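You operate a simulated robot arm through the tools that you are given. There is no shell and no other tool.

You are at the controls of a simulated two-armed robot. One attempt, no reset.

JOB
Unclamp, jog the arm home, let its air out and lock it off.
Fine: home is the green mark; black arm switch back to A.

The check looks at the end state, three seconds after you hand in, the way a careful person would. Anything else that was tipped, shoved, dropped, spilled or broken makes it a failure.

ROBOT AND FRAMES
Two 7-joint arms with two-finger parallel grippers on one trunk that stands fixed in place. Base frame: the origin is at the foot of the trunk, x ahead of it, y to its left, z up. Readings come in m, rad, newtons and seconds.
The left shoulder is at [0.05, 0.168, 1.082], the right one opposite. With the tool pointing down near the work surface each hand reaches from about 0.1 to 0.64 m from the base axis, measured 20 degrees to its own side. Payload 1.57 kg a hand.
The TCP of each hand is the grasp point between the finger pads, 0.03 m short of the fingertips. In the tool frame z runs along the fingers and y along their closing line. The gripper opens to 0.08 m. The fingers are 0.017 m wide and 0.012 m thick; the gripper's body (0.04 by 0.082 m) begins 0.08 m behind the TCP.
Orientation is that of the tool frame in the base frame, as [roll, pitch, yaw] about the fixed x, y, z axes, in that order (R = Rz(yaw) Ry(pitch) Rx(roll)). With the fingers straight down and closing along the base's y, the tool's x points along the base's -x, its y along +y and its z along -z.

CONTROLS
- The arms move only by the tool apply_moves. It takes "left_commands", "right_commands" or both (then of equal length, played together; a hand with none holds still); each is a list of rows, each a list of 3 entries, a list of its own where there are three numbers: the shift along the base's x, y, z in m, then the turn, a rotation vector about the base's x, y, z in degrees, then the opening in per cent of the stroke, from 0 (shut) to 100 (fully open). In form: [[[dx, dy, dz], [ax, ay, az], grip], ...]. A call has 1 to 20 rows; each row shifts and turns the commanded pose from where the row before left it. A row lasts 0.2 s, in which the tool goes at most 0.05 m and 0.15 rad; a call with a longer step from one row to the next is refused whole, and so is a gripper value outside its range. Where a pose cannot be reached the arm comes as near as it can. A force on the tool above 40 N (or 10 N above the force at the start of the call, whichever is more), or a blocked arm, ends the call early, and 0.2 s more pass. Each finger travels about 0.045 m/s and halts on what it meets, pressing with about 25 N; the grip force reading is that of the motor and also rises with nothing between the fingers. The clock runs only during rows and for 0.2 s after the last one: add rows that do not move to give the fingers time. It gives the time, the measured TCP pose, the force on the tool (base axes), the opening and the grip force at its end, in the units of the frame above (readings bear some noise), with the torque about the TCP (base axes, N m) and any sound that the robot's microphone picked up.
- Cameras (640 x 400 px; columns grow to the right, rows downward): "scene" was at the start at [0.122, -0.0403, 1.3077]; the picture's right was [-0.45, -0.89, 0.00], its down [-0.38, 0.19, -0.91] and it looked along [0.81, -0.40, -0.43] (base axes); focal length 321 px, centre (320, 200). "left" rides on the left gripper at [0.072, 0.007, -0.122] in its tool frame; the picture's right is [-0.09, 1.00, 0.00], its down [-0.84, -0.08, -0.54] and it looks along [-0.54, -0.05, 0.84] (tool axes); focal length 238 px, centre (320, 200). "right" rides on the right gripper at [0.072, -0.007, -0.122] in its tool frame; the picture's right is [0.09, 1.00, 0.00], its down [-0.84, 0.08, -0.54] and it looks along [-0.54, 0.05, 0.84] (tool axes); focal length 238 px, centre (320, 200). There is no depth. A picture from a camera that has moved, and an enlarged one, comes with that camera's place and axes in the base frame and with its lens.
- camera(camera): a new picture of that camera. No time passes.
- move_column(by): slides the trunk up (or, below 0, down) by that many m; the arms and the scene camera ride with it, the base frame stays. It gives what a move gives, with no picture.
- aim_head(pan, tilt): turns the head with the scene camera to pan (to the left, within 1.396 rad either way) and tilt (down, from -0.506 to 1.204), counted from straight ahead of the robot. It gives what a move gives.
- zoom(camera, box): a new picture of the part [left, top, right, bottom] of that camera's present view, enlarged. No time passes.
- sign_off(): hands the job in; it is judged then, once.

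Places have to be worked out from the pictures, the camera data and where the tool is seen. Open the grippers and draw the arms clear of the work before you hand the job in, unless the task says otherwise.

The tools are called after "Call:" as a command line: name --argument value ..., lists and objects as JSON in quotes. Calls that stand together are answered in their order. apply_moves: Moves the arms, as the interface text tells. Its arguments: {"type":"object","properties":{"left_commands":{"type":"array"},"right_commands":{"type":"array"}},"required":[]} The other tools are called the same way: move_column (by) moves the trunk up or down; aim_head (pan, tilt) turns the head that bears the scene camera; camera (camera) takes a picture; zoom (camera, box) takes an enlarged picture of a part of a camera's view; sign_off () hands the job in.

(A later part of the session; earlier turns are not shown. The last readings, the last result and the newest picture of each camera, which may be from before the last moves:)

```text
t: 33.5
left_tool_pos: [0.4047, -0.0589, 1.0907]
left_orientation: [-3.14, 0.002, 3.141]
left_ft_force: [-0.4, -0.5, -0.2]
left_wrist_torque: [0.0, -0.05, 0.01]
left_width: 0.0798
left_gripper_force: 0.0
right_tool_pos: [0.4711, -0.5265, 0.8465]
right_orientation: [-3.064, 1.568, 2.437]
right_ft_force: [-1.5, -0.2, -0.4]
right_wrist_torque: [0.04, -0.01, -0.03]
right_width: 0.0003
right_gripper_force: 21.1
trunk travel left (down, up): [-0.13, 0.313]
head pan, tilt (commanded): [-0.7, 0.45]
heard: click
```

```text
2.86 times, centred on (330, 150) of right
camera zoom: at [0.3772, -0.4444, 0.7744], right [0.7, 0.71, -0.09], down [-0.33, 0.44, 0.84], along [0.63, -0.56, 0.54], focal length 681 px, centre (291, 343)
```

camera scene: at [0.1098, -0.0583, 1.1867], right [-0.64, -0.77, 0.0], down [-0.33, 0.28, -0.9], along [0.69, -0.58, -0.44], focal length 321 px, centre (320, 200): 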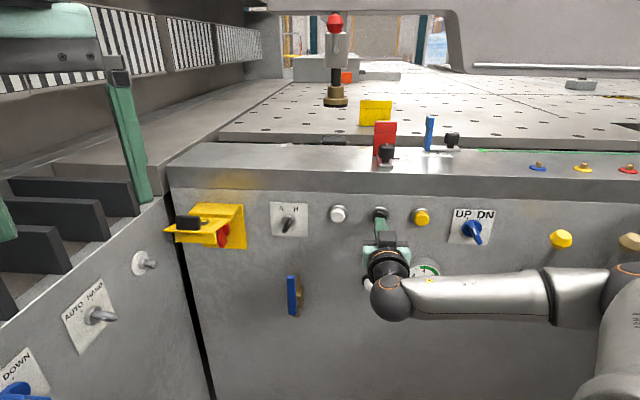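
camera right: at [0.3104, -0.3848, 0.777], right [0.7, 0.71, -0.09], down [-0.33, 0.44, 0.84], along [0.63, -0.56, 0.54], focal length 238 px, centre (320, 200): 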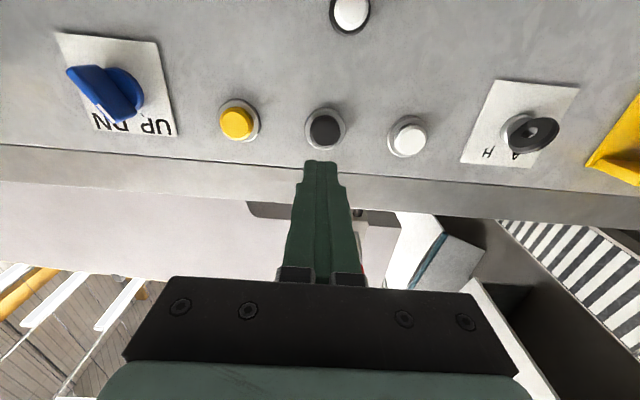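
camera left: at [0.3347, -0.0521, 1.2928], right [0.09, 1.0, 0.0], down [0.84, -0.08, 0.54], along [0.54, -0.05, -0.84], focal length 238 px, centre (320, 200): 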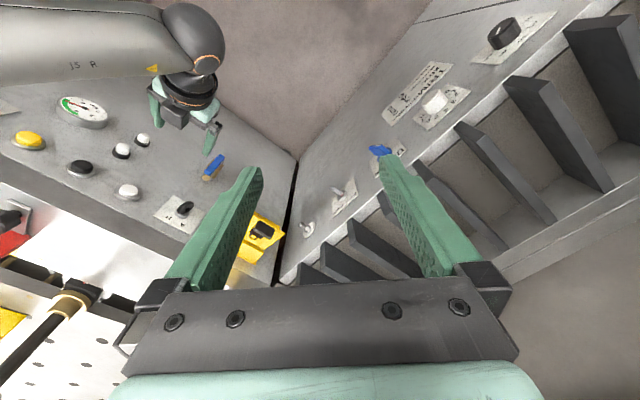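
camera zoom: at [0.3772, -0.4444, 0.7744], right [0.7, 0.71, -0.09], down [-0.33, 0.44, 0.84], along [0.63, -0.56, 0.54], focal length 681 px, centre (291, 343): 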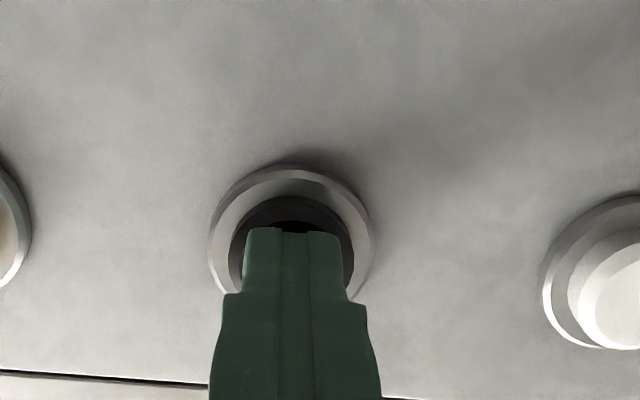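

Click heard, and the column moved a little to the right — the black button jogs toward the green mark. I hold it for about a second and check progress.

Call:
apply_moves --right_commands '[[[0, 0, 0], [0, 0, 0], 0], [[0, 0, 0], [0, 0, 0], 0], [[0, 0, 0], [0, 0, 0], 0], [[0, 0, 0], [0, 0, 0], 0]]'

Call:
camera --camera "scene"

```text
t: 34.5
left_tool_pos: [0.4065, -0.0585, 1.0907]
left_orientation: [-3.139, 0.001, -3.139]
left_ft_force: [0.2, 0.7, 0.2]
left_wrist_torque: [-0.02, 0.04, -0.01]
left_width: 0.0799
left_gripper_force: 0.1
right_tool_pos: [0.471, -0.5265, 0.8464]
right_orientation: [3.085, 1.568, 2.3]
right_ft_force: [-1.2, 1.7, -0.9]
right_wrist_torque: [-0.02, -0.05, -0.02]
right_width: 0.0
right_gripper_force: 21.0
trunk travel left (down, up): [-0.13, 0.313]
head pan, tilt (commanded): [-0.7, 0.45]
```

```text
taken
camera scene: at [0.1098, -0.0583, 1.1867], right [-0.64, -0.77, 0.0], down [-0.33, 0.28, -0.9], along [0.69, -0.58, -0.44], focal length 321 px, centre (320, 200)
```

scene: 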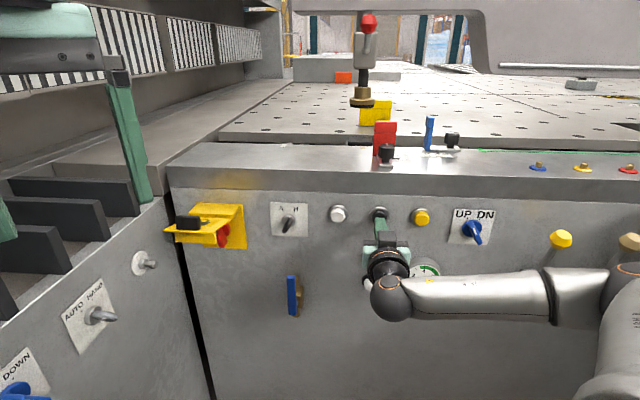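

It moves at about 0.1 m/s, and the overhead beam goes with it, so that beam is the arm. I zoom to see whether the black block with the red index moves along.

Call:
zoom --camera "scene" --box '[300, 0, 500, 170]'

Call:
zoom --camera "scene" --box '[320, 100, 440, 170]'

Call:
camera --camera "left"

```text
2.35 times, centred on (400, 85) of scene
camera zoom: at [0.1098, -0.0583, 1.1867], right [-0.64, -0.77, 0.0], down [-0.33, 0.28, -0.9], along [0.69, -0.58, -0.44], focal length 754 px, centre (132, 471)
```

zoom: 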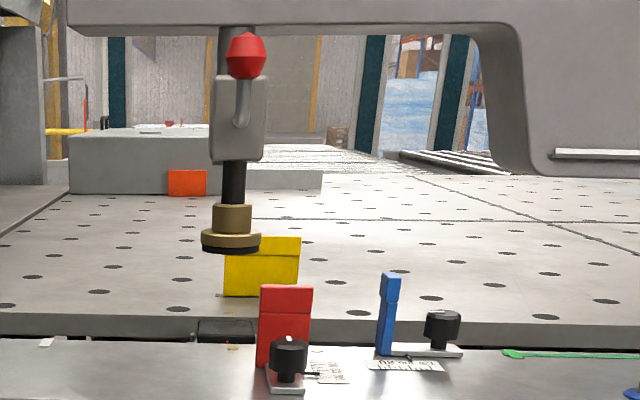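

```text
5.33 times, centred on (380, 135) of scene
camera zoom: at [0.1098, -0.0583, 1.1867], right [-0.64, -0.77, 0.0], down [-0.33, 0.28, -0.9], along [0.69, -0.58, -0.44], focal length 1710 px, centre (0, 547)
```

zoom: 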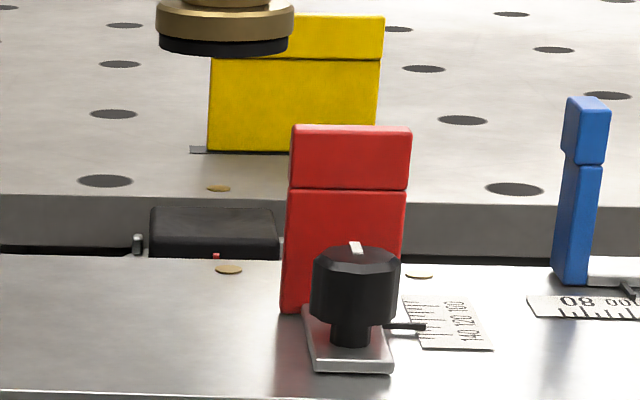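

```text
taken
camera left: at [0.3342, -0.0511, 1.2133], right [0.09, 1.0, 0.0], down [0.84, -0.07, 0.54], along [0.54, -0.05, -0.84], focal length 238 px, centre (320, 200)
```

left: 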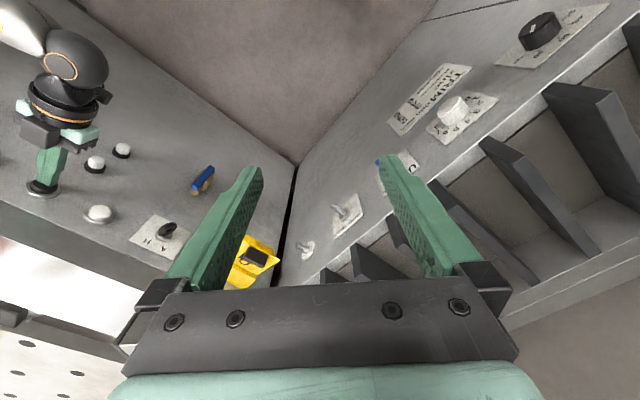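

The black block with the red index moves along: it is now at u≈0.00, and the green mark is at u≈-0.30. I hold for another second.

Call:
apply_moves --right_commands '[[[0, 0, 0], [0, 0, 0], 0], [[0, 0, 0], [0, 0, 0], 0], [[0, 0, 0], [0, 0, 0], 0], [[0, 0, 0], [0, 0, 0], 0]]'

Call:
camera --camera "scene"

Call:
zoom --camera "scene" --box '[360, 90, 520, 180]'

```text
t: 35.5
left_tool_pos: [0.4062, -0.0583, 1.0918]
left_orientation: [-3.139, 0.001, -3.139]
left_ft_force: [-0.5, 0.1, 0.5]
left_wrist_torque: [0.0, 0.01, -0.01]
left_width: 0.0799
left_gripper_force: 0.0
right_tool_pos: [0.4703, -0.5258, 0.8446]
right_orientation: [3.129, 1.567, 2.344]
right_ft_force: [-0.9, 0.6, -0.7]
right_wrist_torque: [0.0, -0.01, -0.03]
right_width: 0.0001
right_gripper_force: 21.4
trunk travel left (down, up): [-0.13, 0.313]
head pan, tilt (commanded): [-0.7, 0.45]
```

```text
taken
camera scene: at [0.1098, -0.0583, 1.1867], right [-0.64, -0.77, 0.0], down [-0.33, 0.28, -0.9], along [0.69, -0.58, -0.44], focal length 321 px, centre (320, 200)
```

scene: 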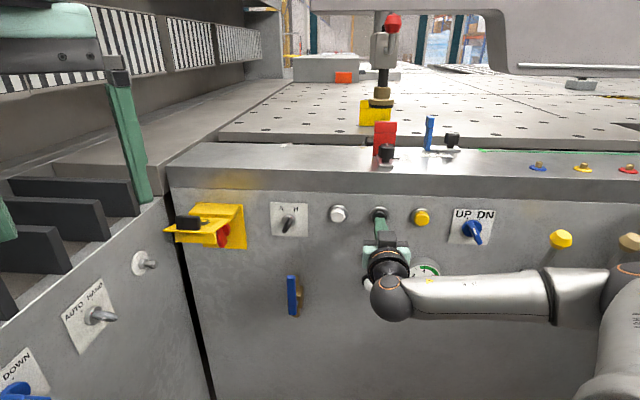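

```text
4.00 times, centred on (440, 135) of scene
camera zoom: at [0.1098, -0.0583, 1.1867], right [-0.64, -0.77, 0.0], down [-0.33, 0.28, -0.9], along [0.69, -0.58, -0.44], focal length 1282 px, centre (-160, 460)
```

zoom: 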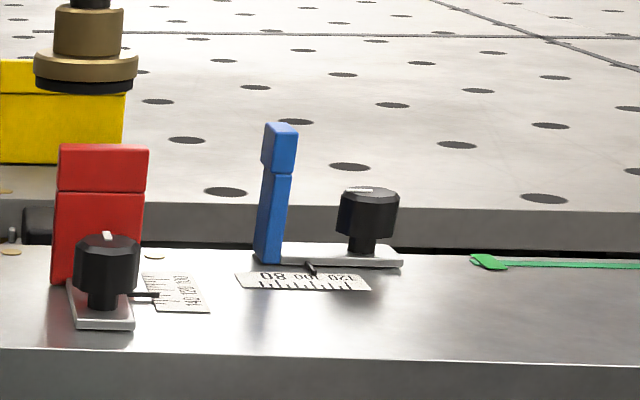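

It moved less this time (≈0.06 m); the button may be only just pressed. I press 1 mm deeper and hold 0.6 s more.

Call:
apply_moves --right_commands '[[[0.0008, -0.0008, 0], [0, 0, 0], 0], [[0, 0, 0], [0, 0, 0], 0]]'

Call:
zoom --camera "scene" --box '[360, 90, 520, 180]'

Call:
zoom --camera "right" --box '[240, 80, 420, 220]'

```text
t: 36.1
left_tool_pos: [0.4065, -0.0585, 1.0898]
left_orientation: [-3.14, 0.002, -3.141]
left_ft_force: [0.1, 0.2, 0.1]
left_wrist_torque: [0.03, 0.01, 0.05]
left_width: 0.08
left_gripper_force: 0.1
right_tool_pos: [0.4717, -0.528, 0.8454]
right_orientation: [-3.0, 1.568, 2.499]
right_ft_force: [-2.4, 1.6, -0.3]
right_wrist_torque: [-0.01, 0.0, 0.03]
right_width: 0.0
right_gripper_force: 21.4
trunk travel left (down, up): [-0.13, 0.313]
head pan, tilt (commanded): [-0.7, 0.45]
```

```text
4.00 times, centred on (440, 135) of scene
camera zoom: at [0.1098, -0.0583, 1.1867], right [-0.64, -0.77, 0.0], down [-0.33, 0.28, -0.9], along [0.69, -0.58, -0.44], focal length 1282 px, centre (-160, 460)
```

zoom: 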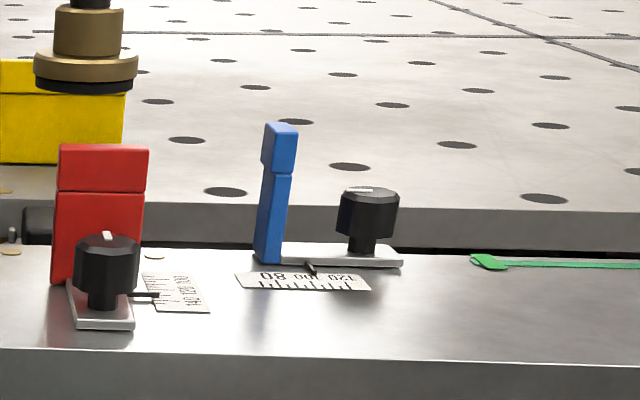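

```text
2.86 times, centred on (330, 150) of right
camera zoom: at [0.3777, -0.4449, 0.7744], right [0.7, 0.71, -0.09], down [-0.33, 0.44, 0.84], along [0.63, -0.56, 0.54], focal length 681 px, centre (291, 343)
```

zoom: 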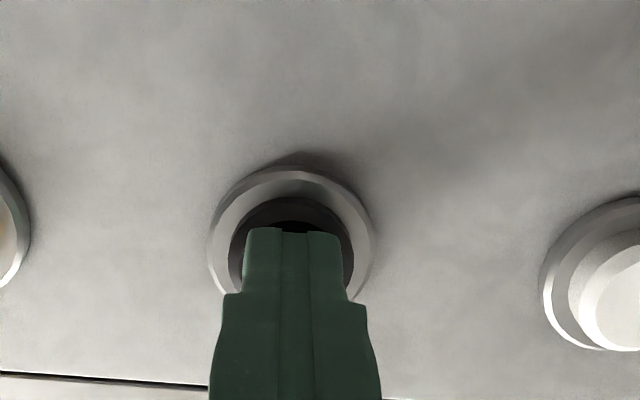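

The arm has stopped though the button is still held – perhaps each press gives a limited jog. I release and press again, then look.

Call:
apply_moves --right_commands '[[[-0.005, 0.005, 0], [0, 0, 0], 0], [[-0.002, 0.002, 0], [0, 0, 0], 0], [[0, 0, 0], [0, 0, 0], 0]]'

Call:
apply_moves --right_commands '[[[0.005, -0.005, 0], [0, 0, 0], 0], [[0.002, -0.002, 0], [0, 0, 0], 0]]'

Call:
zoom --camera "scene" --box '[360, 90, 520, 180]'

```text
t: 36.9
left_tool_pos: [0.4058, -0.0593, 1.0901]
left_orientation: [-3.141, 0.0, -3.14]
left_ft_force: [-1.1, 0.0, 0.0]
left_wrist_torque: [-0.02, -0.02, 0.02]
left_width: 0.0801
left_gripper_force: 0.0
right_tool_pos: [0.4635, -0.5205, 0.8469]
right_orientation: [-3.097, 1.568, 2.401]
right_ft_force: [-0.6, -0.7, 0.6]
right_wrist_torque: [0.01, -0.03, 0.02]
right_width: 0.0
right_gripper_force: 21.4
trunk travel left (down, up): [-0.13, 0.313]
head pan, tilt (commanded): [-0.7, 0.45]
```

```text
t: 37.5
left_tool_pos: [0.4064, -0.0601, 1.091]
left_orientation: [-3.141, 0.003, -3.14]
left_ft_force: [-0.1, 0.3, -0.8]
left_wrist_torque: [-0.02, 0.01, 0.03]
left_width: 0.0802
left_gripper_force: 0.2
right_tool_pos: [0.4703, -0.5273, 0.8475]
right_orientation: [3.007, 1.567, 2.222]
right_ft_force: [-1.7, 0.9, -0.5]
right_wrist_torque: [0.02, 0.01, -0.05]
right_width: 0.0
right_gripper_force: 21.2
trunk travel left (down, up): [-0.13, 0.313]
head pan, tilt (commanded): [-0.7, 0.45]
heard: click
```

```text
4.00 times, centred on (440, 135) of scene
camera zoom: at [0.1098, -0.0583, 1.1867], right [-0.64, -0.77, 0.0], down [-0.33, 0.28, -0.9], along [0.69, -0.58, -0.43], focal length 1282 px, centre (-160, 460)
```

zoom: 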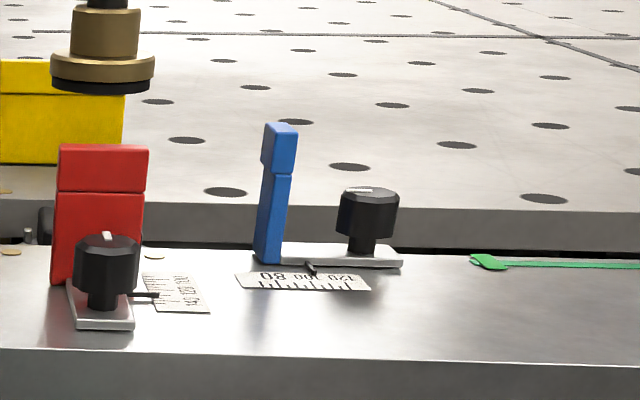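

It moves again: each press gives about 0.13 m (≈1.9 s at 0.07 m/s). The foot is now at u≈-0.06; target is -0.30. I hold through this press until it stops by itself.

Call:
apply_moves --right_commands '[[[0, 0, 0], [0, 0, 0], 0], [[0, 0, 0], [0, 0, 0], 0], [[0, 0, 0], [0, 0, 0], 0], [[0, 0, 0], [0, 0, 0], 0], [[0, 0, 0], [0, 0, 0], 0], [[0, 0, 0], [0, 0, 0], 0], [[0, 0, 0], [0, 0, 0], 0]]'

Call:
zoom --camera "scene" --box '[360, 90, 520, 180]'

Call:
camera --camera "scene"

```text
t: 39.1
left_tool_pos: [0.4052, -0.0591, 1.0899]
left_orientation: [-3.139, -0.001, -3.141]
left_ft_force: [-0.5, -0.2, 0.2]
left_wrist_torque: [0.02, 0.02, -0.03]
left_width: 0.08
left_gripper_force: 0.1
right_tool_pos: [0.4703, -0.5272, 0.8465]
right_orientation: [3.141, 1.567, 2.356]
right_ft_force: [-0.8, 2.5, 0.1]
right_wrist_torque: [-0.02, -0.01, -0.01]
right_width: 0.0001
right_gripper_force: 21.2
trunk travel left (down, up): [-0.13, 0.313]
head pan, tilt (commanded): [-0.7, 0.45]
```

```text
4.00 times, centred on (440, 135) of scene
camera zoom: at [0.1098, -0.0583, 1.1867], right [-0.64, -0.77, 0.0], down [-0.33, 0.28, -0.9], along [0.69, -0.58, -0.44], focal length 1282 px, centre (-160, 460)
```

zoom: 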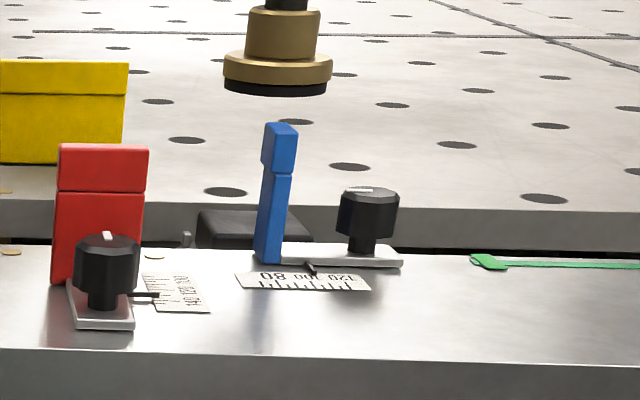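

```text
taken
camera scene: at [0.1098, -0.0583, 1.1867], right [-0.64, -0.77, 0.0], down [-0.33, 0.28, -0.9], along [0.69, -0.58, -0.44], focal length 321 px, centre (320, 200)
```

scene: 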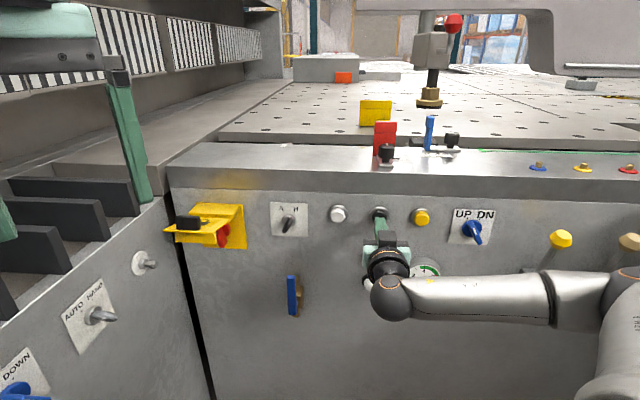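

Foot at u≈-0.168. I check whether this press is exhausted.

Call:
apply_moves --right_commands '[[[0, 0, 0], [0, 0, 0], 0], [[0, 0, 0], [0, 0, 0], 0]]'

Call:
zoom --camera "scene" --box '[360, 90, 520, 180]'

```text
t: 39.7
left_tool_pos: [0.4061, -0.0597, 1.0915]
left_orientation: [-3.141, 0.0, -3.14]
left_ft_force: [-0.6, -0.3, -0.6]
left_wrist_torque: [-0.02, -0.01, -0.04]
left_width: 0.0799
left_gripper_force: 0.1
right_tool_pos: [0.4701, -0.5285, 0.8466]
right_orientation: [-3.137, 1.567, 2.363]
right_ft_force: [-0.7, 1.8, 0.1]
right_wrist_torque: [-0.02, -0.01, 0.0]
right_width: 0.0001
right_gripper_force: 21.3
trunk travel left (down, up): [-0.13, 0.313]
head pan, tilt (commanded): [-0.7, 0.45]
```

```text
4.00 times, centred on (440, 135) of scene
camera zoom: at [0.1099, -0.0582, 1.1867], right [-0.64, -0.77, 0.0], down [-0.33, 0.28, -0.9], along [0.69, -0.58, -0.44], focal length 1282 px, centre (-160, 460)
```

zoom: 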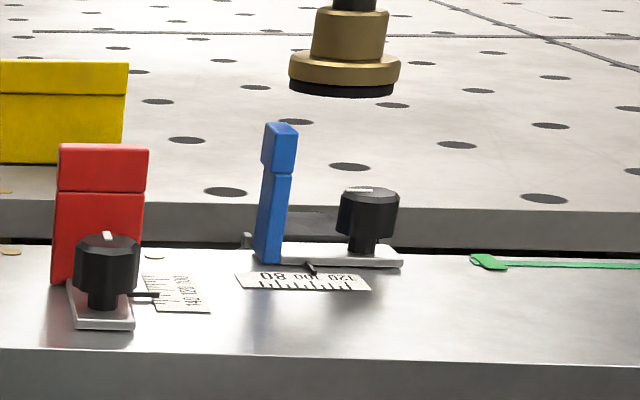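

It keeps moving (0.07 m/s), now u≈-0.209, remaining ≈0.09 m. I hold 0.6 s more, then release within the same call to stop short of the mark.

Call:
apply_moves --right_commands '[[[0, 0, 0], [0, 0, 0], 0], [[0, 0, 0], [0, 0, 0], 0], [[0, 0, 0], [0, 0, 0], 0], [[-0.005, 0.005, 0], [0, 0, 0], 0], [[-0.003, 0.003, 0], [0, 0, 0], 0]]'

Call:
camera --camera "scene"

Call:
zoom --camera "scene" --box '[400, 90, 560, 180]'

```text
t: 40.9
left_tool_pos: [0.4061, -0.059, 1.091]
left_orientation: [-3.14, 0.001, -3.141]
left_ft_force: [-0.7, 0.3, -0.6]
left_wrist_torque: [-0.02, 0.0, 0.02]
left_width: 0.0801
left_gripper_force: 0.0
right_tool_pos: [0.4629, -0.5181, 0.8454]
right_orientation: [3.1, 1.567, 2.313]
right_ft_force: [0.8, 0.8, 0.3]
right_wrist_torque: [0.0, -0.01, 0.0]
right_width: 0.0
right_gripper_force: 21.2
trunk travel left (down, up): [-0.13, 0.313]
head pan, tilt (commanded): [-0.7, 0.45]
```

```text
taken
camera scene: at [0.1099, -0.0584, 1.1867], right [-0.64, -0.77, 0.0], down [-0.33, 0.28, -0.9], along [0.69, -0.58, -0.44], focal length 321 px, centre (320, 200)
```

scene: 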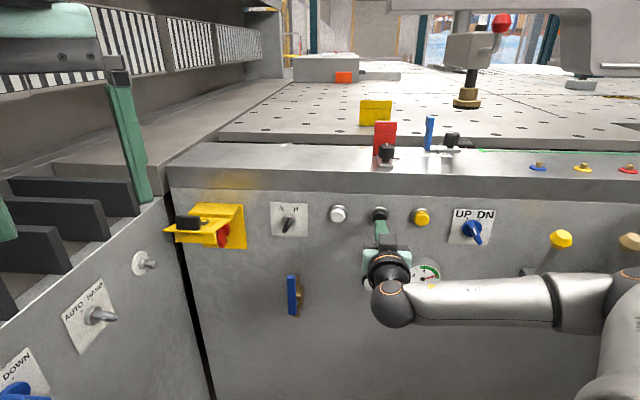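

```text
4.00 times, centred on (480, 135) of scene
camera zoom: at [0.1099, -0.0584, 1.1867], right [-0.64, -0.77, 0.0], down [-0.33, 0.28, -0.9], along [0.69, -0.58, -0.44], focal length 1282 px, centre (-320, 460)
```

zoom: 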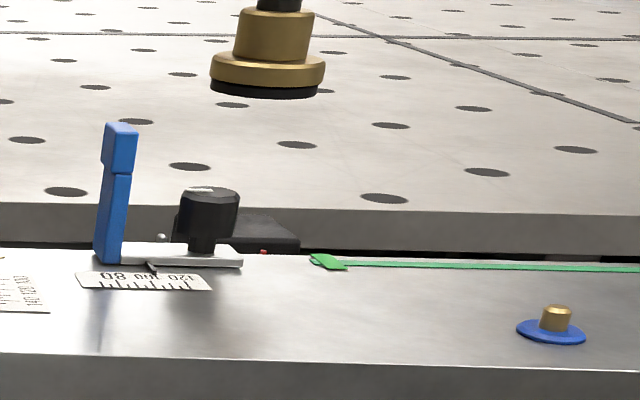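

The red index is now visible close to the green mark. I zoom strongly to measure the remaining gap.

Call:
zoom --camera "scene" --box '[450, 135, 500, 165]'

Call:
zoom --camera "scene" --box '[440, 0, 560, 120]'

```text
12.80 times, centred on (475, 150) of scene
camera zoom: at [0.1099, -0.0584, 1.1867], right [-0.64, -0.77, 0.0], down [-0.33, 0.28, -0.9], along [0.69, -0.58, -0.44], focal length 4104 px, centre (-1664, 840)
```

zoom: 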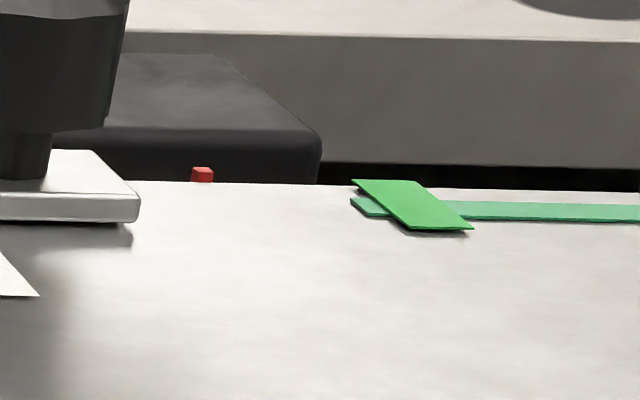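

```text
3.33 times, centred on (500, 60) of scene
camera zoom: at [0.1099, -0.0584, 1.1867], right [-0.64, -0.77, 0.0], down [-0.33, 0.28, -0.9], along [0.69, -0.58, -0.44], focal length 1069 px, centre (-280, 667)
```

zoom: 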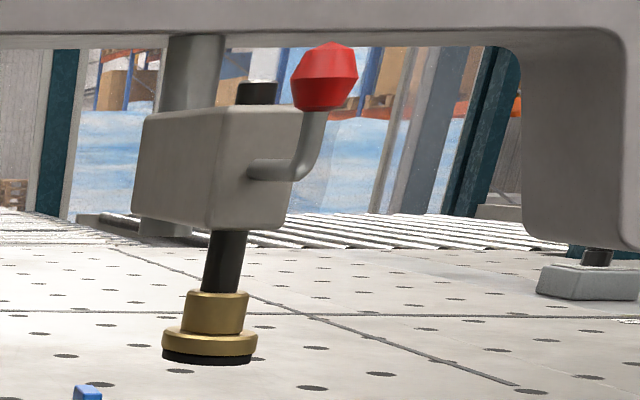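

Index at u≈-0.263, mark centre at u≈-0.297: 34 mm to go. I give a short pulse (~22 mm expected), then re-measure.

Call:
apply_moves --right_commands '[[[0.005, -0.005, 0], [0, 0, 0], 0], [[0.003, -0.003, 0], [0, 0, 0], 0], [[0, 0, 0], [0, 0, 0], 0], [[-0.005, 0.005, 0], [0, 0, 0], 0], [[-0.003, 0.003, 0], [0, 0, 0], 0]]'

Call:
zoom --camera "scene" --box '[450, 135, 500, 165]'

```text
t: 42.1
left_tool_pos: [0.4066, -0.0588, 1.0907]
left_orientation: [-3.14, 0.0, -3.141]
left_ft_force: [0.1, -0.1, -0.2]
left_wrist_torque: [0.01, 0.03, 0.0]
left_width: 0.0802
left_gripper_force: 0.0
right_tool_pos: [0.4625, -0.5189, 0.8469]
right_orientation: [3.12, 1.568, 2.336]
right_ft_force: [0.1, 0.4, 0.0]
right_wrist_torque: [-0.01, -0.03, -0.03]
right_width: 0.0
right_gripper_force: 20.9
trunk travel left (down, up): [-0.13, 0.313]
head pan, tilt (commanded): [-0.7, 0.45]
heard: click
```

```text
12.80 times, centred on (475, 150) of scene
camera zoom: at [0.1099, -0.0584, 1.1867], right [-0.64, -0.77, 0.0], down [-0.33, 0.28, -0.9], along [0.69, -0.58, -0.44], focal length 4104 px, centre (-1664, 840)
```

zoom: 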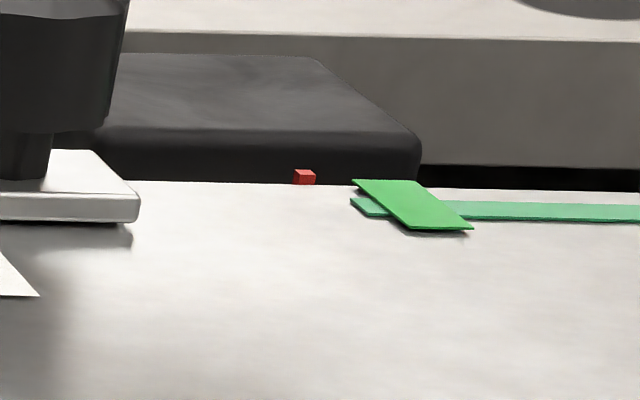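

Moved 19.5 mm; 15 mm left. I give one shorter pulse without a hold row and measure.

Call:
apply_moves --right_commands '[[[0.005, -0.005, 0], [0, 0, 0], 0], [[0.003, -0.003, 0], [0, 0, 0], 0], [[-0.005, 0.005, 0], [0, 0, 0], 0], [[-0.003, 0.003, 0], [0, 0, 0], 0]]'

Call:
zoom --camera "scene" --box '[450, 135, 500, 165]'

```text
t: 43.1
left_tool_pos: [0.4062, -0.059, 1.0902]
left_orientation: [-3.141, -0.002, -3.139]
left_ft_force: [0.6, 0.3, -0.4]
left_wrist_torque: [0.03, -0.02, 0.0]
left_width: 0.0798
left_gripper_force: 0.1
right_tool_pos: [0.4622, -0.5197, 0.8465]
right_orientation: [-3.128, 1.568, 2.372]
right_ft_force: [0.1, -0.7, 0.1]
right_wrist_torque: [-0.01, -0.01, -0.03]
right_width: 0.0
right_gripper_force: 21.3
trunk travel left (down, up): [-0.13, 0.313]
head pan, tilt (commanded): [-0.7, 0.45]
heard: click
```

```text
12.80 times, centred on (475, 150) of scene
camera zoom: at [0.1099, -0.0584, 1.1867], right [-0.64, -0.77, 0.0], down [-0.33, 0.28, -0.9], along [0.69, -0.58, -0.44], focal length 4104 px, centre (-1664, 840)
```

zoom: 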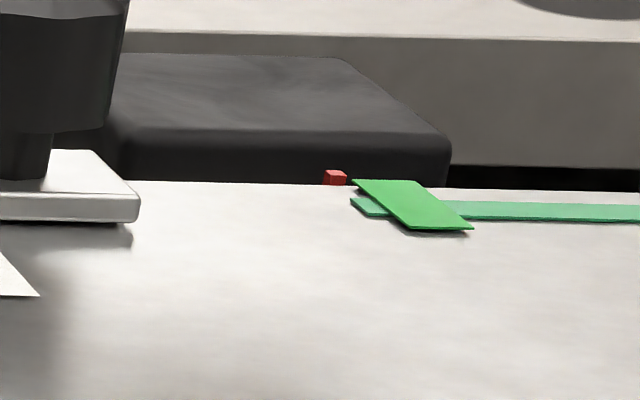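

A pulse gives 6 mm; about 9 mm left. One more pulse.

Call:
apply_moves --right_commands '[[[0.005, -0.005, 0], [0, 0, 0], 0], [[0.003, -0.003, 0], [0, 0, 0], 0], [[-0.005, 0.005, 0], [0, 0, 0], 0], [[-0.003, 0.003, 0], [0, 0, 0], 0]]'

Call:
zoom --camera "scene" --box '[450, 135, 500, 165]'

```text
t: 44.1
left_tool_pos: [0.407, -0.0601, 1.092]
left_orientation: [-3.14, 0.002, -3.14]
left_ft_force: [-0.2, -0.3, 0.4]
left_wrist_torque: [-0.02, 0.05, 0.0]
left_width: 0.0803
left_gripper_force: 0.1
right_tool_pos: [0.4621, -0.5206, 0.8461]
right_orientation: [2.997, 1.567, 2.214]
right_ft_force: [0.5, 0.2, -0.8]
right_wrist_torque: [-0.04, -0.05, 0.0]
right_width: 0.0
right_gripper_force: 21.3
trunk travel left (down, up): [-0.13, 0.313]
head pan, tilt (commanded): [-0.7, 0.45]
heard: click
```

```text
12.80 times, centred on (475, 150) of scene
camera zoom: at [0.1099, -0.0583, 1.1867], right [-0.64, -0.77, 0.0], down [-0.33, 0.28, -0.9], along [0.69, -0.58, -0.44], focal length 4104 px, centre (-1664, 840)
```

zoom: 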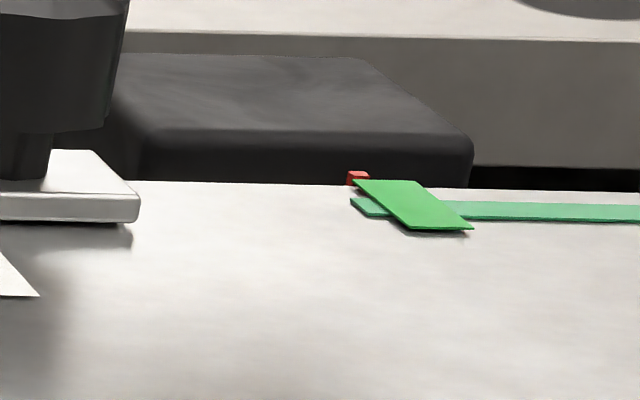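

About 4.5 mm left; one more pulse of the same kind should centre it.

Call:
apply_moves --right_commands '[[[0.005, -0.005, 0], [0, 0, 0], 0], [[0.003, -0.003, 0], [0, 0, 0], 0], [[-0.005, 0.005, 0], [0, 0, 0], 0], [[-0.003, 0.003, 0], [0, 0, 0], 0]]'

Call:
zoom --camera "scene" --box '[450, 135, 500, 165]'

Call:
camera --camera "scene"

```text
t: 45.1
left_tool_pos: [0.4059, -0.06, 1.0911]
left_orientation: [-3.139, 0.002, -3.139]
left_ft_force: [-0.3, -0.9, 0.3]
left_wrist_torque: [-0.03, -0.02, -0.01]
left_width: 0.0799
left_gripper_force: 0.1
right_tool_pos: [0.4633, -0.52, 0.8453]
right_orientation: [-2.89, 1.567, 2.61]
right_ft_force: [-0.2, -0.6, -0.1]
right_wrist_torque: [0.01, 0.0, -0.02]
right_width: 0.0
right_gripper_force: 21.2
trunk travel left (down, up): [-0.13, 0.313]
head pan, tilt (commanded): [-0.7, 0.45]
heard: click
```

```text
12.80 times, centred on (475, 150) of scene
camera zoom: at [0.1099, -0.0584, 1.1867], right [-0.64, -0.77, 0.0], down [-0.33, 0.28, -0.9], along [0.69, -0.58, -0.44], focal length 4104 px, centre (-1664, 840)
```

zoom: 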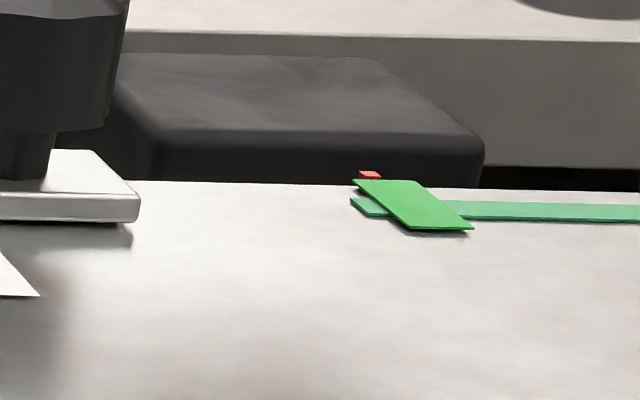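

```text
taken
camera scene: at [0.1099, -0.0584, 1.1867], right [-0.64, -0.77, 0.0], down [-0.33, 0.28, -0.9], along [0.69, -0.58, -0.44], focal length 321 px, centre (320, 200)
```

scene: 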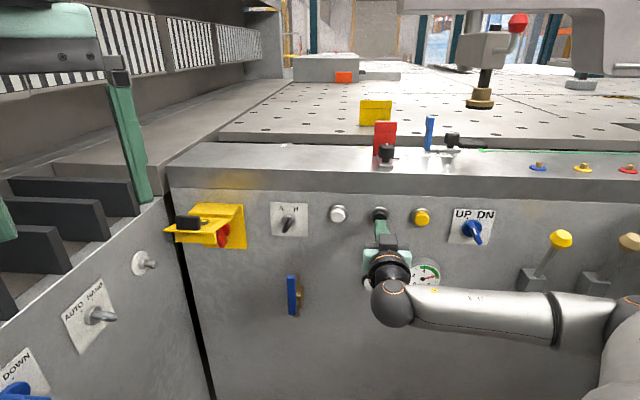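

The index now sits within the green mark, ~2 mm left of its centre as seen obliquely. I verify from another viewpoint with the right hand camera above the ledge before touching the A/H switch.

Call:
apply_moves --right_commands '[[[-0.033, 0.033, 0], [0, 0, 0], 0], [[-0.033, 0.033, 0], [0, 0, 0], 50], [[-0.0141, -0.0267, 0.0283], [6, 6, 0], 100], [[-0.0141, -0.0267, 0.0283], [6, 6, 0], 100], [[-0.0141, -0.0267, 0.0283], [6, 6, 0], 100], [[-0.0141, -0.0267, 0.0283], [6, 6, 0], 100], [[-0.0141, -0.0267, 0.0283], [6, 6, 0], 100], [[-0.0141, -0.0267, 0.0283], [6, 6, 0], 100], [[-0.0141, -0.0267, 0.0283], [6, 6, 0], 100], [[-0.0141, -0.0267, 0.0283], [6, 6, 0], 100], [[-0.0141, -0.0267, 0.0283], [0, 0, 0], 100], [[0, 0, 0], [0, 0, 0], 100]]'

Call:
camera --camera "right"

Call:
camera --camera "scene"

```text
t: 47.7
left_tool_pos: [0.4065, -0.0596, 1.0911]
left_orientation: [-3.141, -0.001, -3.14]
left_ft_force: [0.0, 0.2, 0.6]
left_wrist_torque: [0.0, 0.02, 0.02]
left_width: 0.0801
left_gripper_force: 0.0
right_tool_pos: [0.2682, -0.6798, 0.9948]
right_orientation: [3.123, 0.461, 2.354]
right_ft_force: [-0.2, -0.5, 0.0]
right_wrist_torque: [0.01, -0.03, 0.02]
right_width: 0.0799
right_gripper_force: 0.1
right hand out of reach, approached as far as the arm can: row 9, 10, 11
trunk travel left (down, up): [-0.13, 0.313]
head pan, tilt (commanded): [-0.7, 0.45]
```

```text
taken
camera right: at [0.1771, -0.602, 1.0716], right [0.64, 0.77, -0.02], down [0.41, -0.31, 0.86], along [0.65, -0.56, -0.51], focal length 238 px, centre (320, 200)
```

right: 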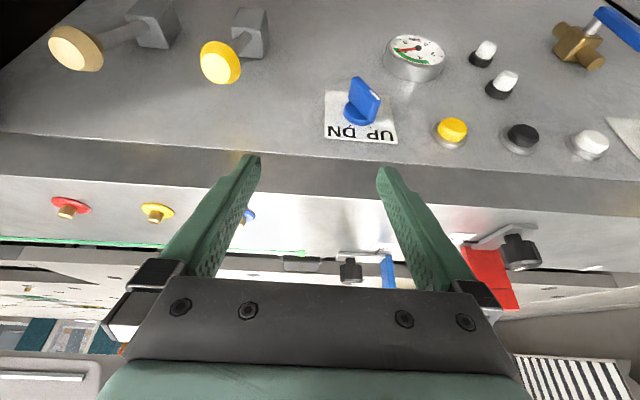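

```text
taken
camera scene: at [0.1101, -0.0587, 1.1866], right [-0.64, -0.77, 0.0], down [-0.33, 0.28, -0.9], along [0.69, -0.58, -0.44], focal length 321 px, centre (320, 200)
```

scene: 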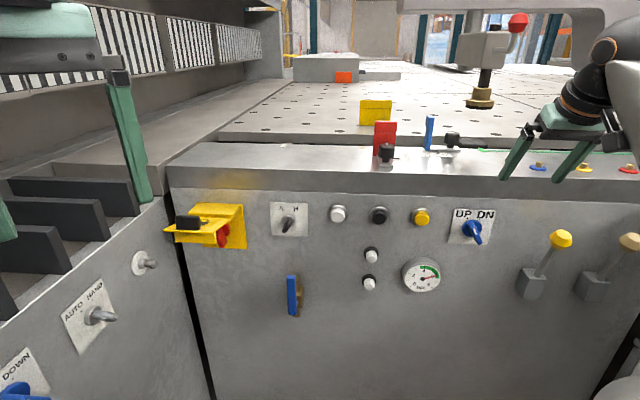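

Call:
zoom --camera "right" --box '[250, 230, 400, 290]'

Call:
zoom --camera "right" --box '[275, 240, 335, 280]'

Call:
zoom --camera "scene" --box '[450, 135, 500, 165]'

```text
4.27 times, centred on (325, 260) of right
camera zoom: at [0.1771, -0.602, 1.0716], right [0.64, 0.77, -0.02], down [0.41, -0.31, 0.86], along [0.65, -0.56, -0.51], focal length 1017 px, centre (299, -56)
```

zoom: 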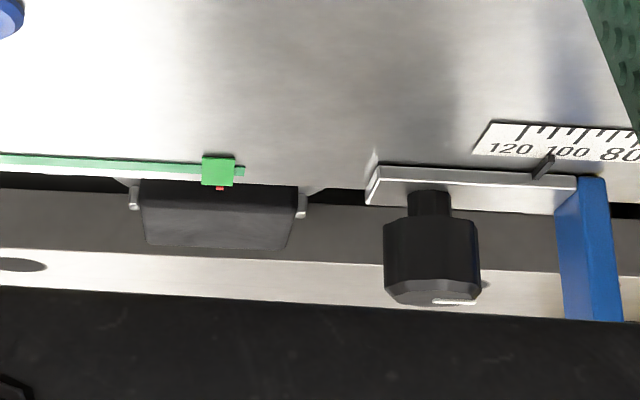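

```text
10.00 times, centred on (305, 260) of right
camera zoom: at [0.1771, -0.602, 1.0716], right [0.64, 0.77, -0.02], down [0.41, -0.31, 0.86], along [0.65, -0.56, -0.51], focal length 2384 px, centre (470, -400)
```

zoom: 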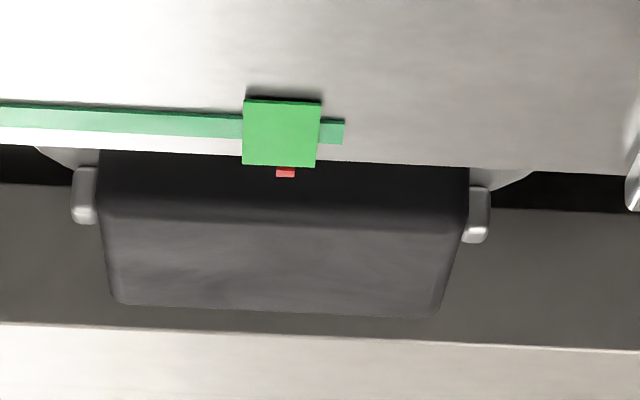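

```text
12.80 times, centred on (475, 150) of scene
camera zoom: at [0.1101, -0.0587, 1.1866], right [-0.64, -0.77, 0.0], down [-0.33, 0.28, -0.9], along [0.69, -0.58, -0.44], focal length 4104 px, centre (-1664, 840)
```

zoom: 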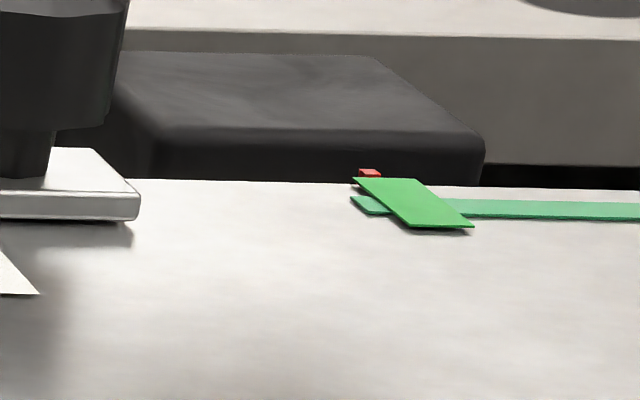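

From straight on, the red index is centred on the green mark (within ~1 mm). Next comes the air valve; I keep the A/H switch for after isolation, so Auto can't start anything. I move the hand in front of the blue valve.

Call:
apply_moves --right_commands '[[[-0.03, 0.03, 0], [0, 0, 0], 100], [[-0.03, 0.03, 0], [-5.66, -5.66, 0], 100], [[0.0233, 0.0275, -0.02625], [-5.66, -5.66, 0], 100], [[0.0233, 0.0275, -0.02625], [-5.66, -5.66, 0], 100], [[0.0233, 0.0275, -0.02625], [-5.66, -5.66, 0], 100], [[0.0233, 0.0275, -0.02625], [-5.66, -5.66, 0], 100], [[0.0233, 0.0275, -0.02625], [-5.66, -5.66, 0], 100], [[0.0233, 0.0275, -0.02625], [-5.66, -5.66, 0], 100], [[0.0233, 0.0275, -0.02625], [-5.3, -5.3, 0], 100], [[0.0233, 0.0275, -0.02625], [0, 0, 0], 100], [[0.0233, 0.0275, -0.02625], [0, 0, 0], 100], [[0.0233, 0.0275, -0.02625], [0, 0, 0], 100], [[0.0233, 0.0275, -0.02625], [0, 0, 0], 100], [[0.0233, 0.0275, -0.02625], [0, 0, 0], 100], [[0, 0, 0], [0, 0, 0], 100]]'

Call:
camera --camera "right"

Call:
camera --camera "scene"

```text
t: 51.1
left_tool_pos: [0.4062, -0.0589, 1.0899]
left_orientation: [-3.139, 0.002, -3.14]
left_ft_force: [0.5, 0.4, 0.6]
left_wrist_torque: [0.0, -0.02, 0.02]
left_width: 0.0801
left_gripper_force: 0.1
right_tool_pos: [0.5083, -0.3482, 0.6637]
right_orientation: [-1.043, 1.483, -1.814]
right_ft_force: [-0.1, 0.2, 0.2]
right_wrist_torque: [0.0, 0.03, 0.02]
right_width: 0.0803
right_gripper_force: 0.1
right hand out of reach, approached as far as the arm can: row 1, 6, 7
trunk travel left (down, up): [-0.13, 0.313]
head pan, tilt (commanded): [-0.7, 0.45]
stopped in row 15 (right hand): the arm was blocked; the commanded pose is now the measured one
```

```text
taken
camera right: at [0.414, -0.273, 0.5867], right [0.69, 0.7, -0.17], down [-0.32, 0.5, 0.8], along [0.65, -0.5, 0.57], focal length 238 px, centre (320, 200)
```

right: 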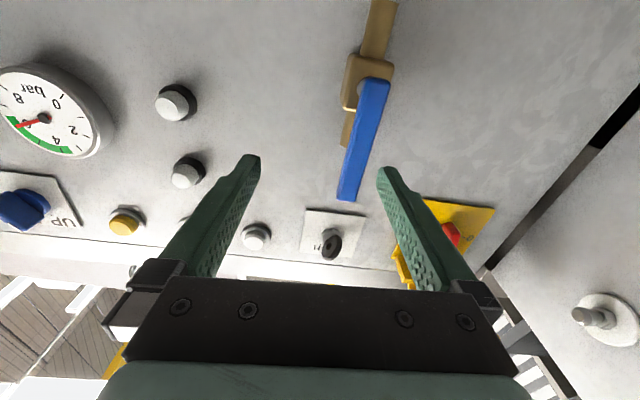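

```text
taken
camera scene: at [0.1099, -0.0584, 1.1867], right [-0.64, -0.77, 0.0], down [-0.33, 0.28, -0.9], along [0.69, -0.58, -0.44], focal length 321 px, centre (320, 200)
```

scene: 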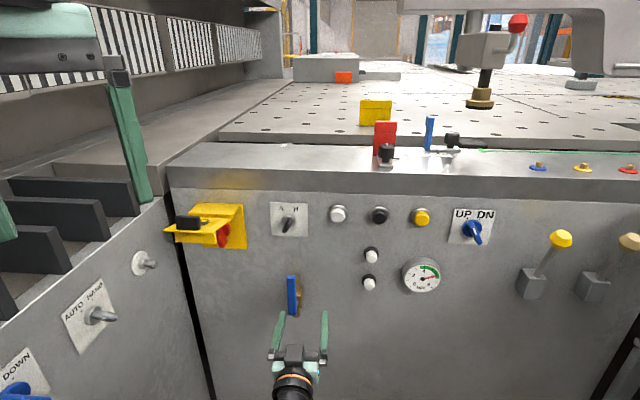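

The hand stands before the valve: the lever points up in line with the pipe (open), pivot about z≈0.615, tip z≈0.72, c≈0.69. The arm reported being blocked at the end, so I make a small corrective move up-left with the fingers closed and check that it follows.

Call:
apply_moves --right_commands '[[[0.015, 0.015, 0.009], [1.6, 0.0, -0.5], 0], [[0.015, 0.015, 0.009], [1.6, -0.6, -0.4], 0], [[0.015, 0.015, 0.009], [1.6, -0.6, 0], 0], [[0.0165, 0.0165, 0.009], [0, 0, 0], 0], [[0, 0, 0], [0, 0, 0], 0]]'

Call:
camera --camera "right"

Call:
zoom --camera "scene" --box '[200, 240, 400, 400]'

```text
t: 52.5
left_tool_pos: [0.4061, -0.0582, 1.0909]
left_orientation: [-3.139, 0.002, -3.139]
left_ft_force: [-0.5, -0.5, -0.1]
left_wrist_torque: [0.02, 0.0, 0.02]
left_width: 0.08
left_gripper_force: 0.0
right_tool_pos: [0.563, -0.3222, 0.6962]
right_orientation: [-0.997, 1.475, -1.807]
right_ft_force: [-1.2, -0.5, 0.1]
right_wrist_torque: [0.01, 0.0, -0.02]
right_width: 0.0
right_gripper_force: 21.3
trunk travel left (down, up): [-0.13, 0.313]
head pan, tilt (commanded): [-0.7, 0.45]
stopped in row 5 (right hand): the arm was blocked; the commanded pose is now the measured one
```

```text
taken
camera right: at [0.4713, -0.2453, 0.6188], right [0.72, 0.68, -0.17], down [-0.3, 0.52, 0.8], along [0.63, -0.52, 0.58], focal length 238 px, centre (320, 200)
```

right: 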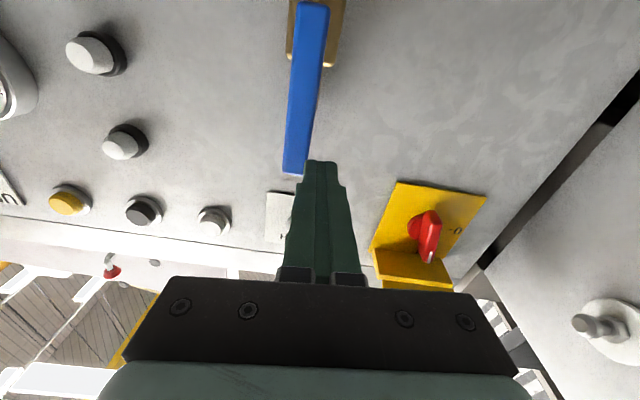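

```text
2.50 times, centred on (300, 320) of scene
camera zoom: at [0.1099, -0.0584, 1.1867], right [-0.64, -0.77, 0.0], down [-0.33, 0.28, -0.9], along [0.69, -0.58, -0.44], focal length 802 px, centre (370, -100)
```

zoom: 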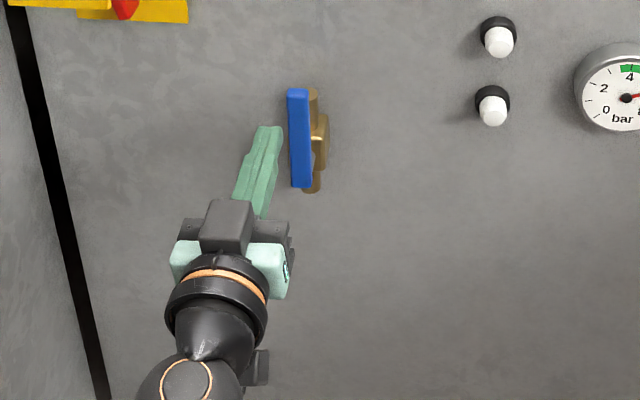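

The arm is being blocked somewhere behind the hand. I tilt the head down to look at the elbow and forearm.

Call:
aim_head --pan -0.5 --tilt 1.0

Call:
camera --camera "scene"

Call:
camera --camera "left"

```text
t: 53.4
left_tool_pos: [0.4066, -0.0589, 1.0915]
left_orientation: [-3.14, 0.001, -3.141]
left_ft_force: [-0.7, -0.6, 0.7]
left_wrist_torque: [-0.01, 0.0, -0.02]
left_width: 0.0799
left_gripper_force: 0.0
right_tool_pos: [0.5642, -0.323, 0.6964]
right_orientation: [-0.998, 1.475, -1.806]
right_ft_force: [0.3, 0.5, -0.2]
right_wrist_torque: [-0.01, 0.02, -0.06]
right_width: 0.0
right_gripper_force: 21.5
trunk travel left (down, up): [-0.13, 0.313]
head pan, tilt (commanded): [-0.499, 1.0]
```

```text
taken
camera scene: at [0.1008, -0.0325, 1.1411], right [-0.48, -0.88, 0.0], down [-0.74, 0.4, -0.54], along [0.47, -0.26, -0.84], focal length 321 px, centre (320, 200)
```

scene: 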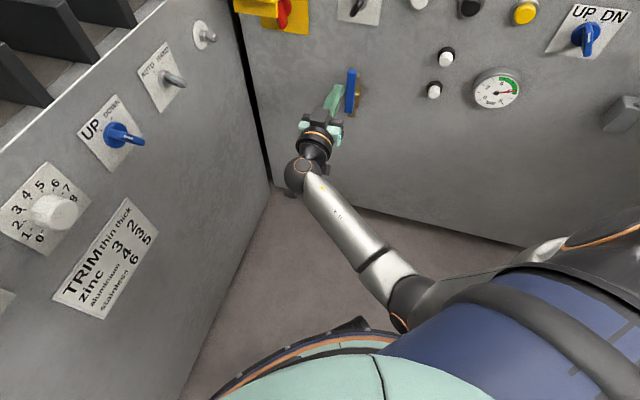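

```text
taken
camera left: at [0.3343, -0.0513, 1.2133], right [0.09, 1.0, 0.0], down [0.84, -0.08, 0.54], along [0.54, -0.05, -0.84], focal length 238 px, centre (320, 200)
```

left: 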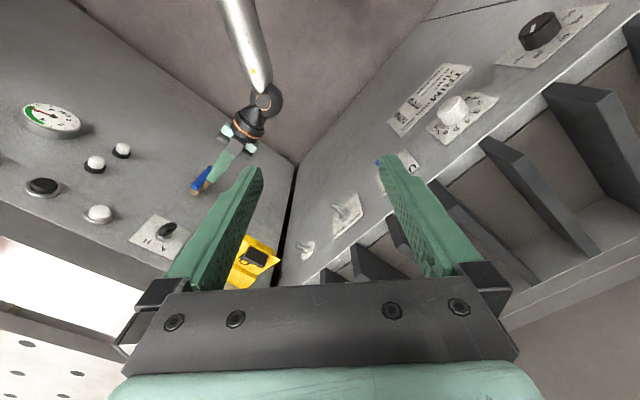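

The right elbow is jammed against the robot's own torso. I back the hand off, raise the trunk again and re-approach with the elbow up (as in the earlier view pose).

Call:
apply_moves --right_commands '[[[-0.02, 0.02, 0], [0, 0, 0], 0], [[-0.03, 0.0, 0.01], [0, 0, 0], 0], [[-0.03, -0.02, 0.01], [0, 0, 0], 0], [[-0.03, -0.02, 0.01], [0, 0, 0], 0], [[0, 0, 0], [0, 0, 0], 0]]'

Call:
move_column --by 0.12

Call:
camera --camera "scene"

```text
t: 54.6
left_tool_pos: [0.4057, -0.0587, 1.0898]
left_orientation: [-3.139, 0.003, -3.14]
left_ft_force: [-0.1, 0.0, 0.0]
left_wrist_torque: [-0.02, -0.02, -0.01]
left_width: 0.0801
left_gripper_force: 0.1
right_tool_pos: [0.4527, -0.3412, 0.7256]
right_orientation: [-1.01, 1.479, -1.815]
right_ft_force: [0.1, -0.2, 0.5]
right_wrist_torque: [0.0, -0.01, -0.01]
right_width: 0.0003
right_gripper_force: 21.2
trunk travel left (down, up): [-0.13, 0.313]
head pan, tilt (commanded): [-0.499, 1.0]
```

```text
t: 56.1
left_tool_pos: [0.4061, -0.0591, 1.2108]
left_orientation: [-3.14, 0.0, -3.14]
left_ft_force: [1.3, 0.1, 0.3]
left_wrist_torque: [-0.02, -0.02, 0.03]
left_width: 0.08
left_gripper_force: 0.1
right_tool_pos: [0.4534, -0.3411, 0.8456]
right_orientation: [-1.004, 1.476, -1.812]
right_ft_force: [-0.1, 1.1, -0.2]
right_wrist_torque: [0.02, 0.0, 0.01]
right_width: 0.0004
right_gripper_force: 20.9
trunk travel left (down, up): [-0.25, 0.193]
head pan, tilt (commanded): [-0.499, 1.0]
```

```text
taken
camera scene: at [0.1009, -0.0325, 1.261], right [-0.48, -0.88, 0.0], down [-0.74, 0.4, -0.54], along [0.47, -0.26, -0.84], focal length 321 px, centre (320, 200)
```

scene: 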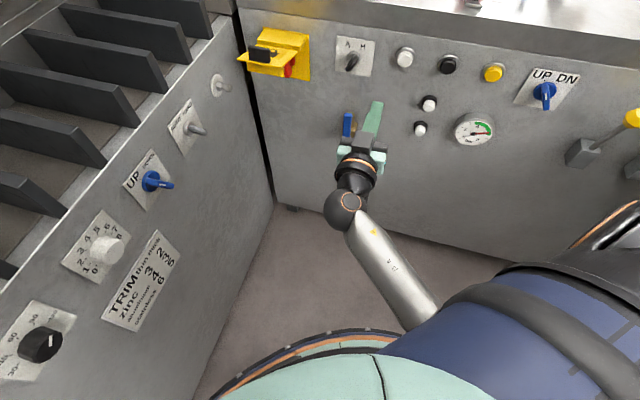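

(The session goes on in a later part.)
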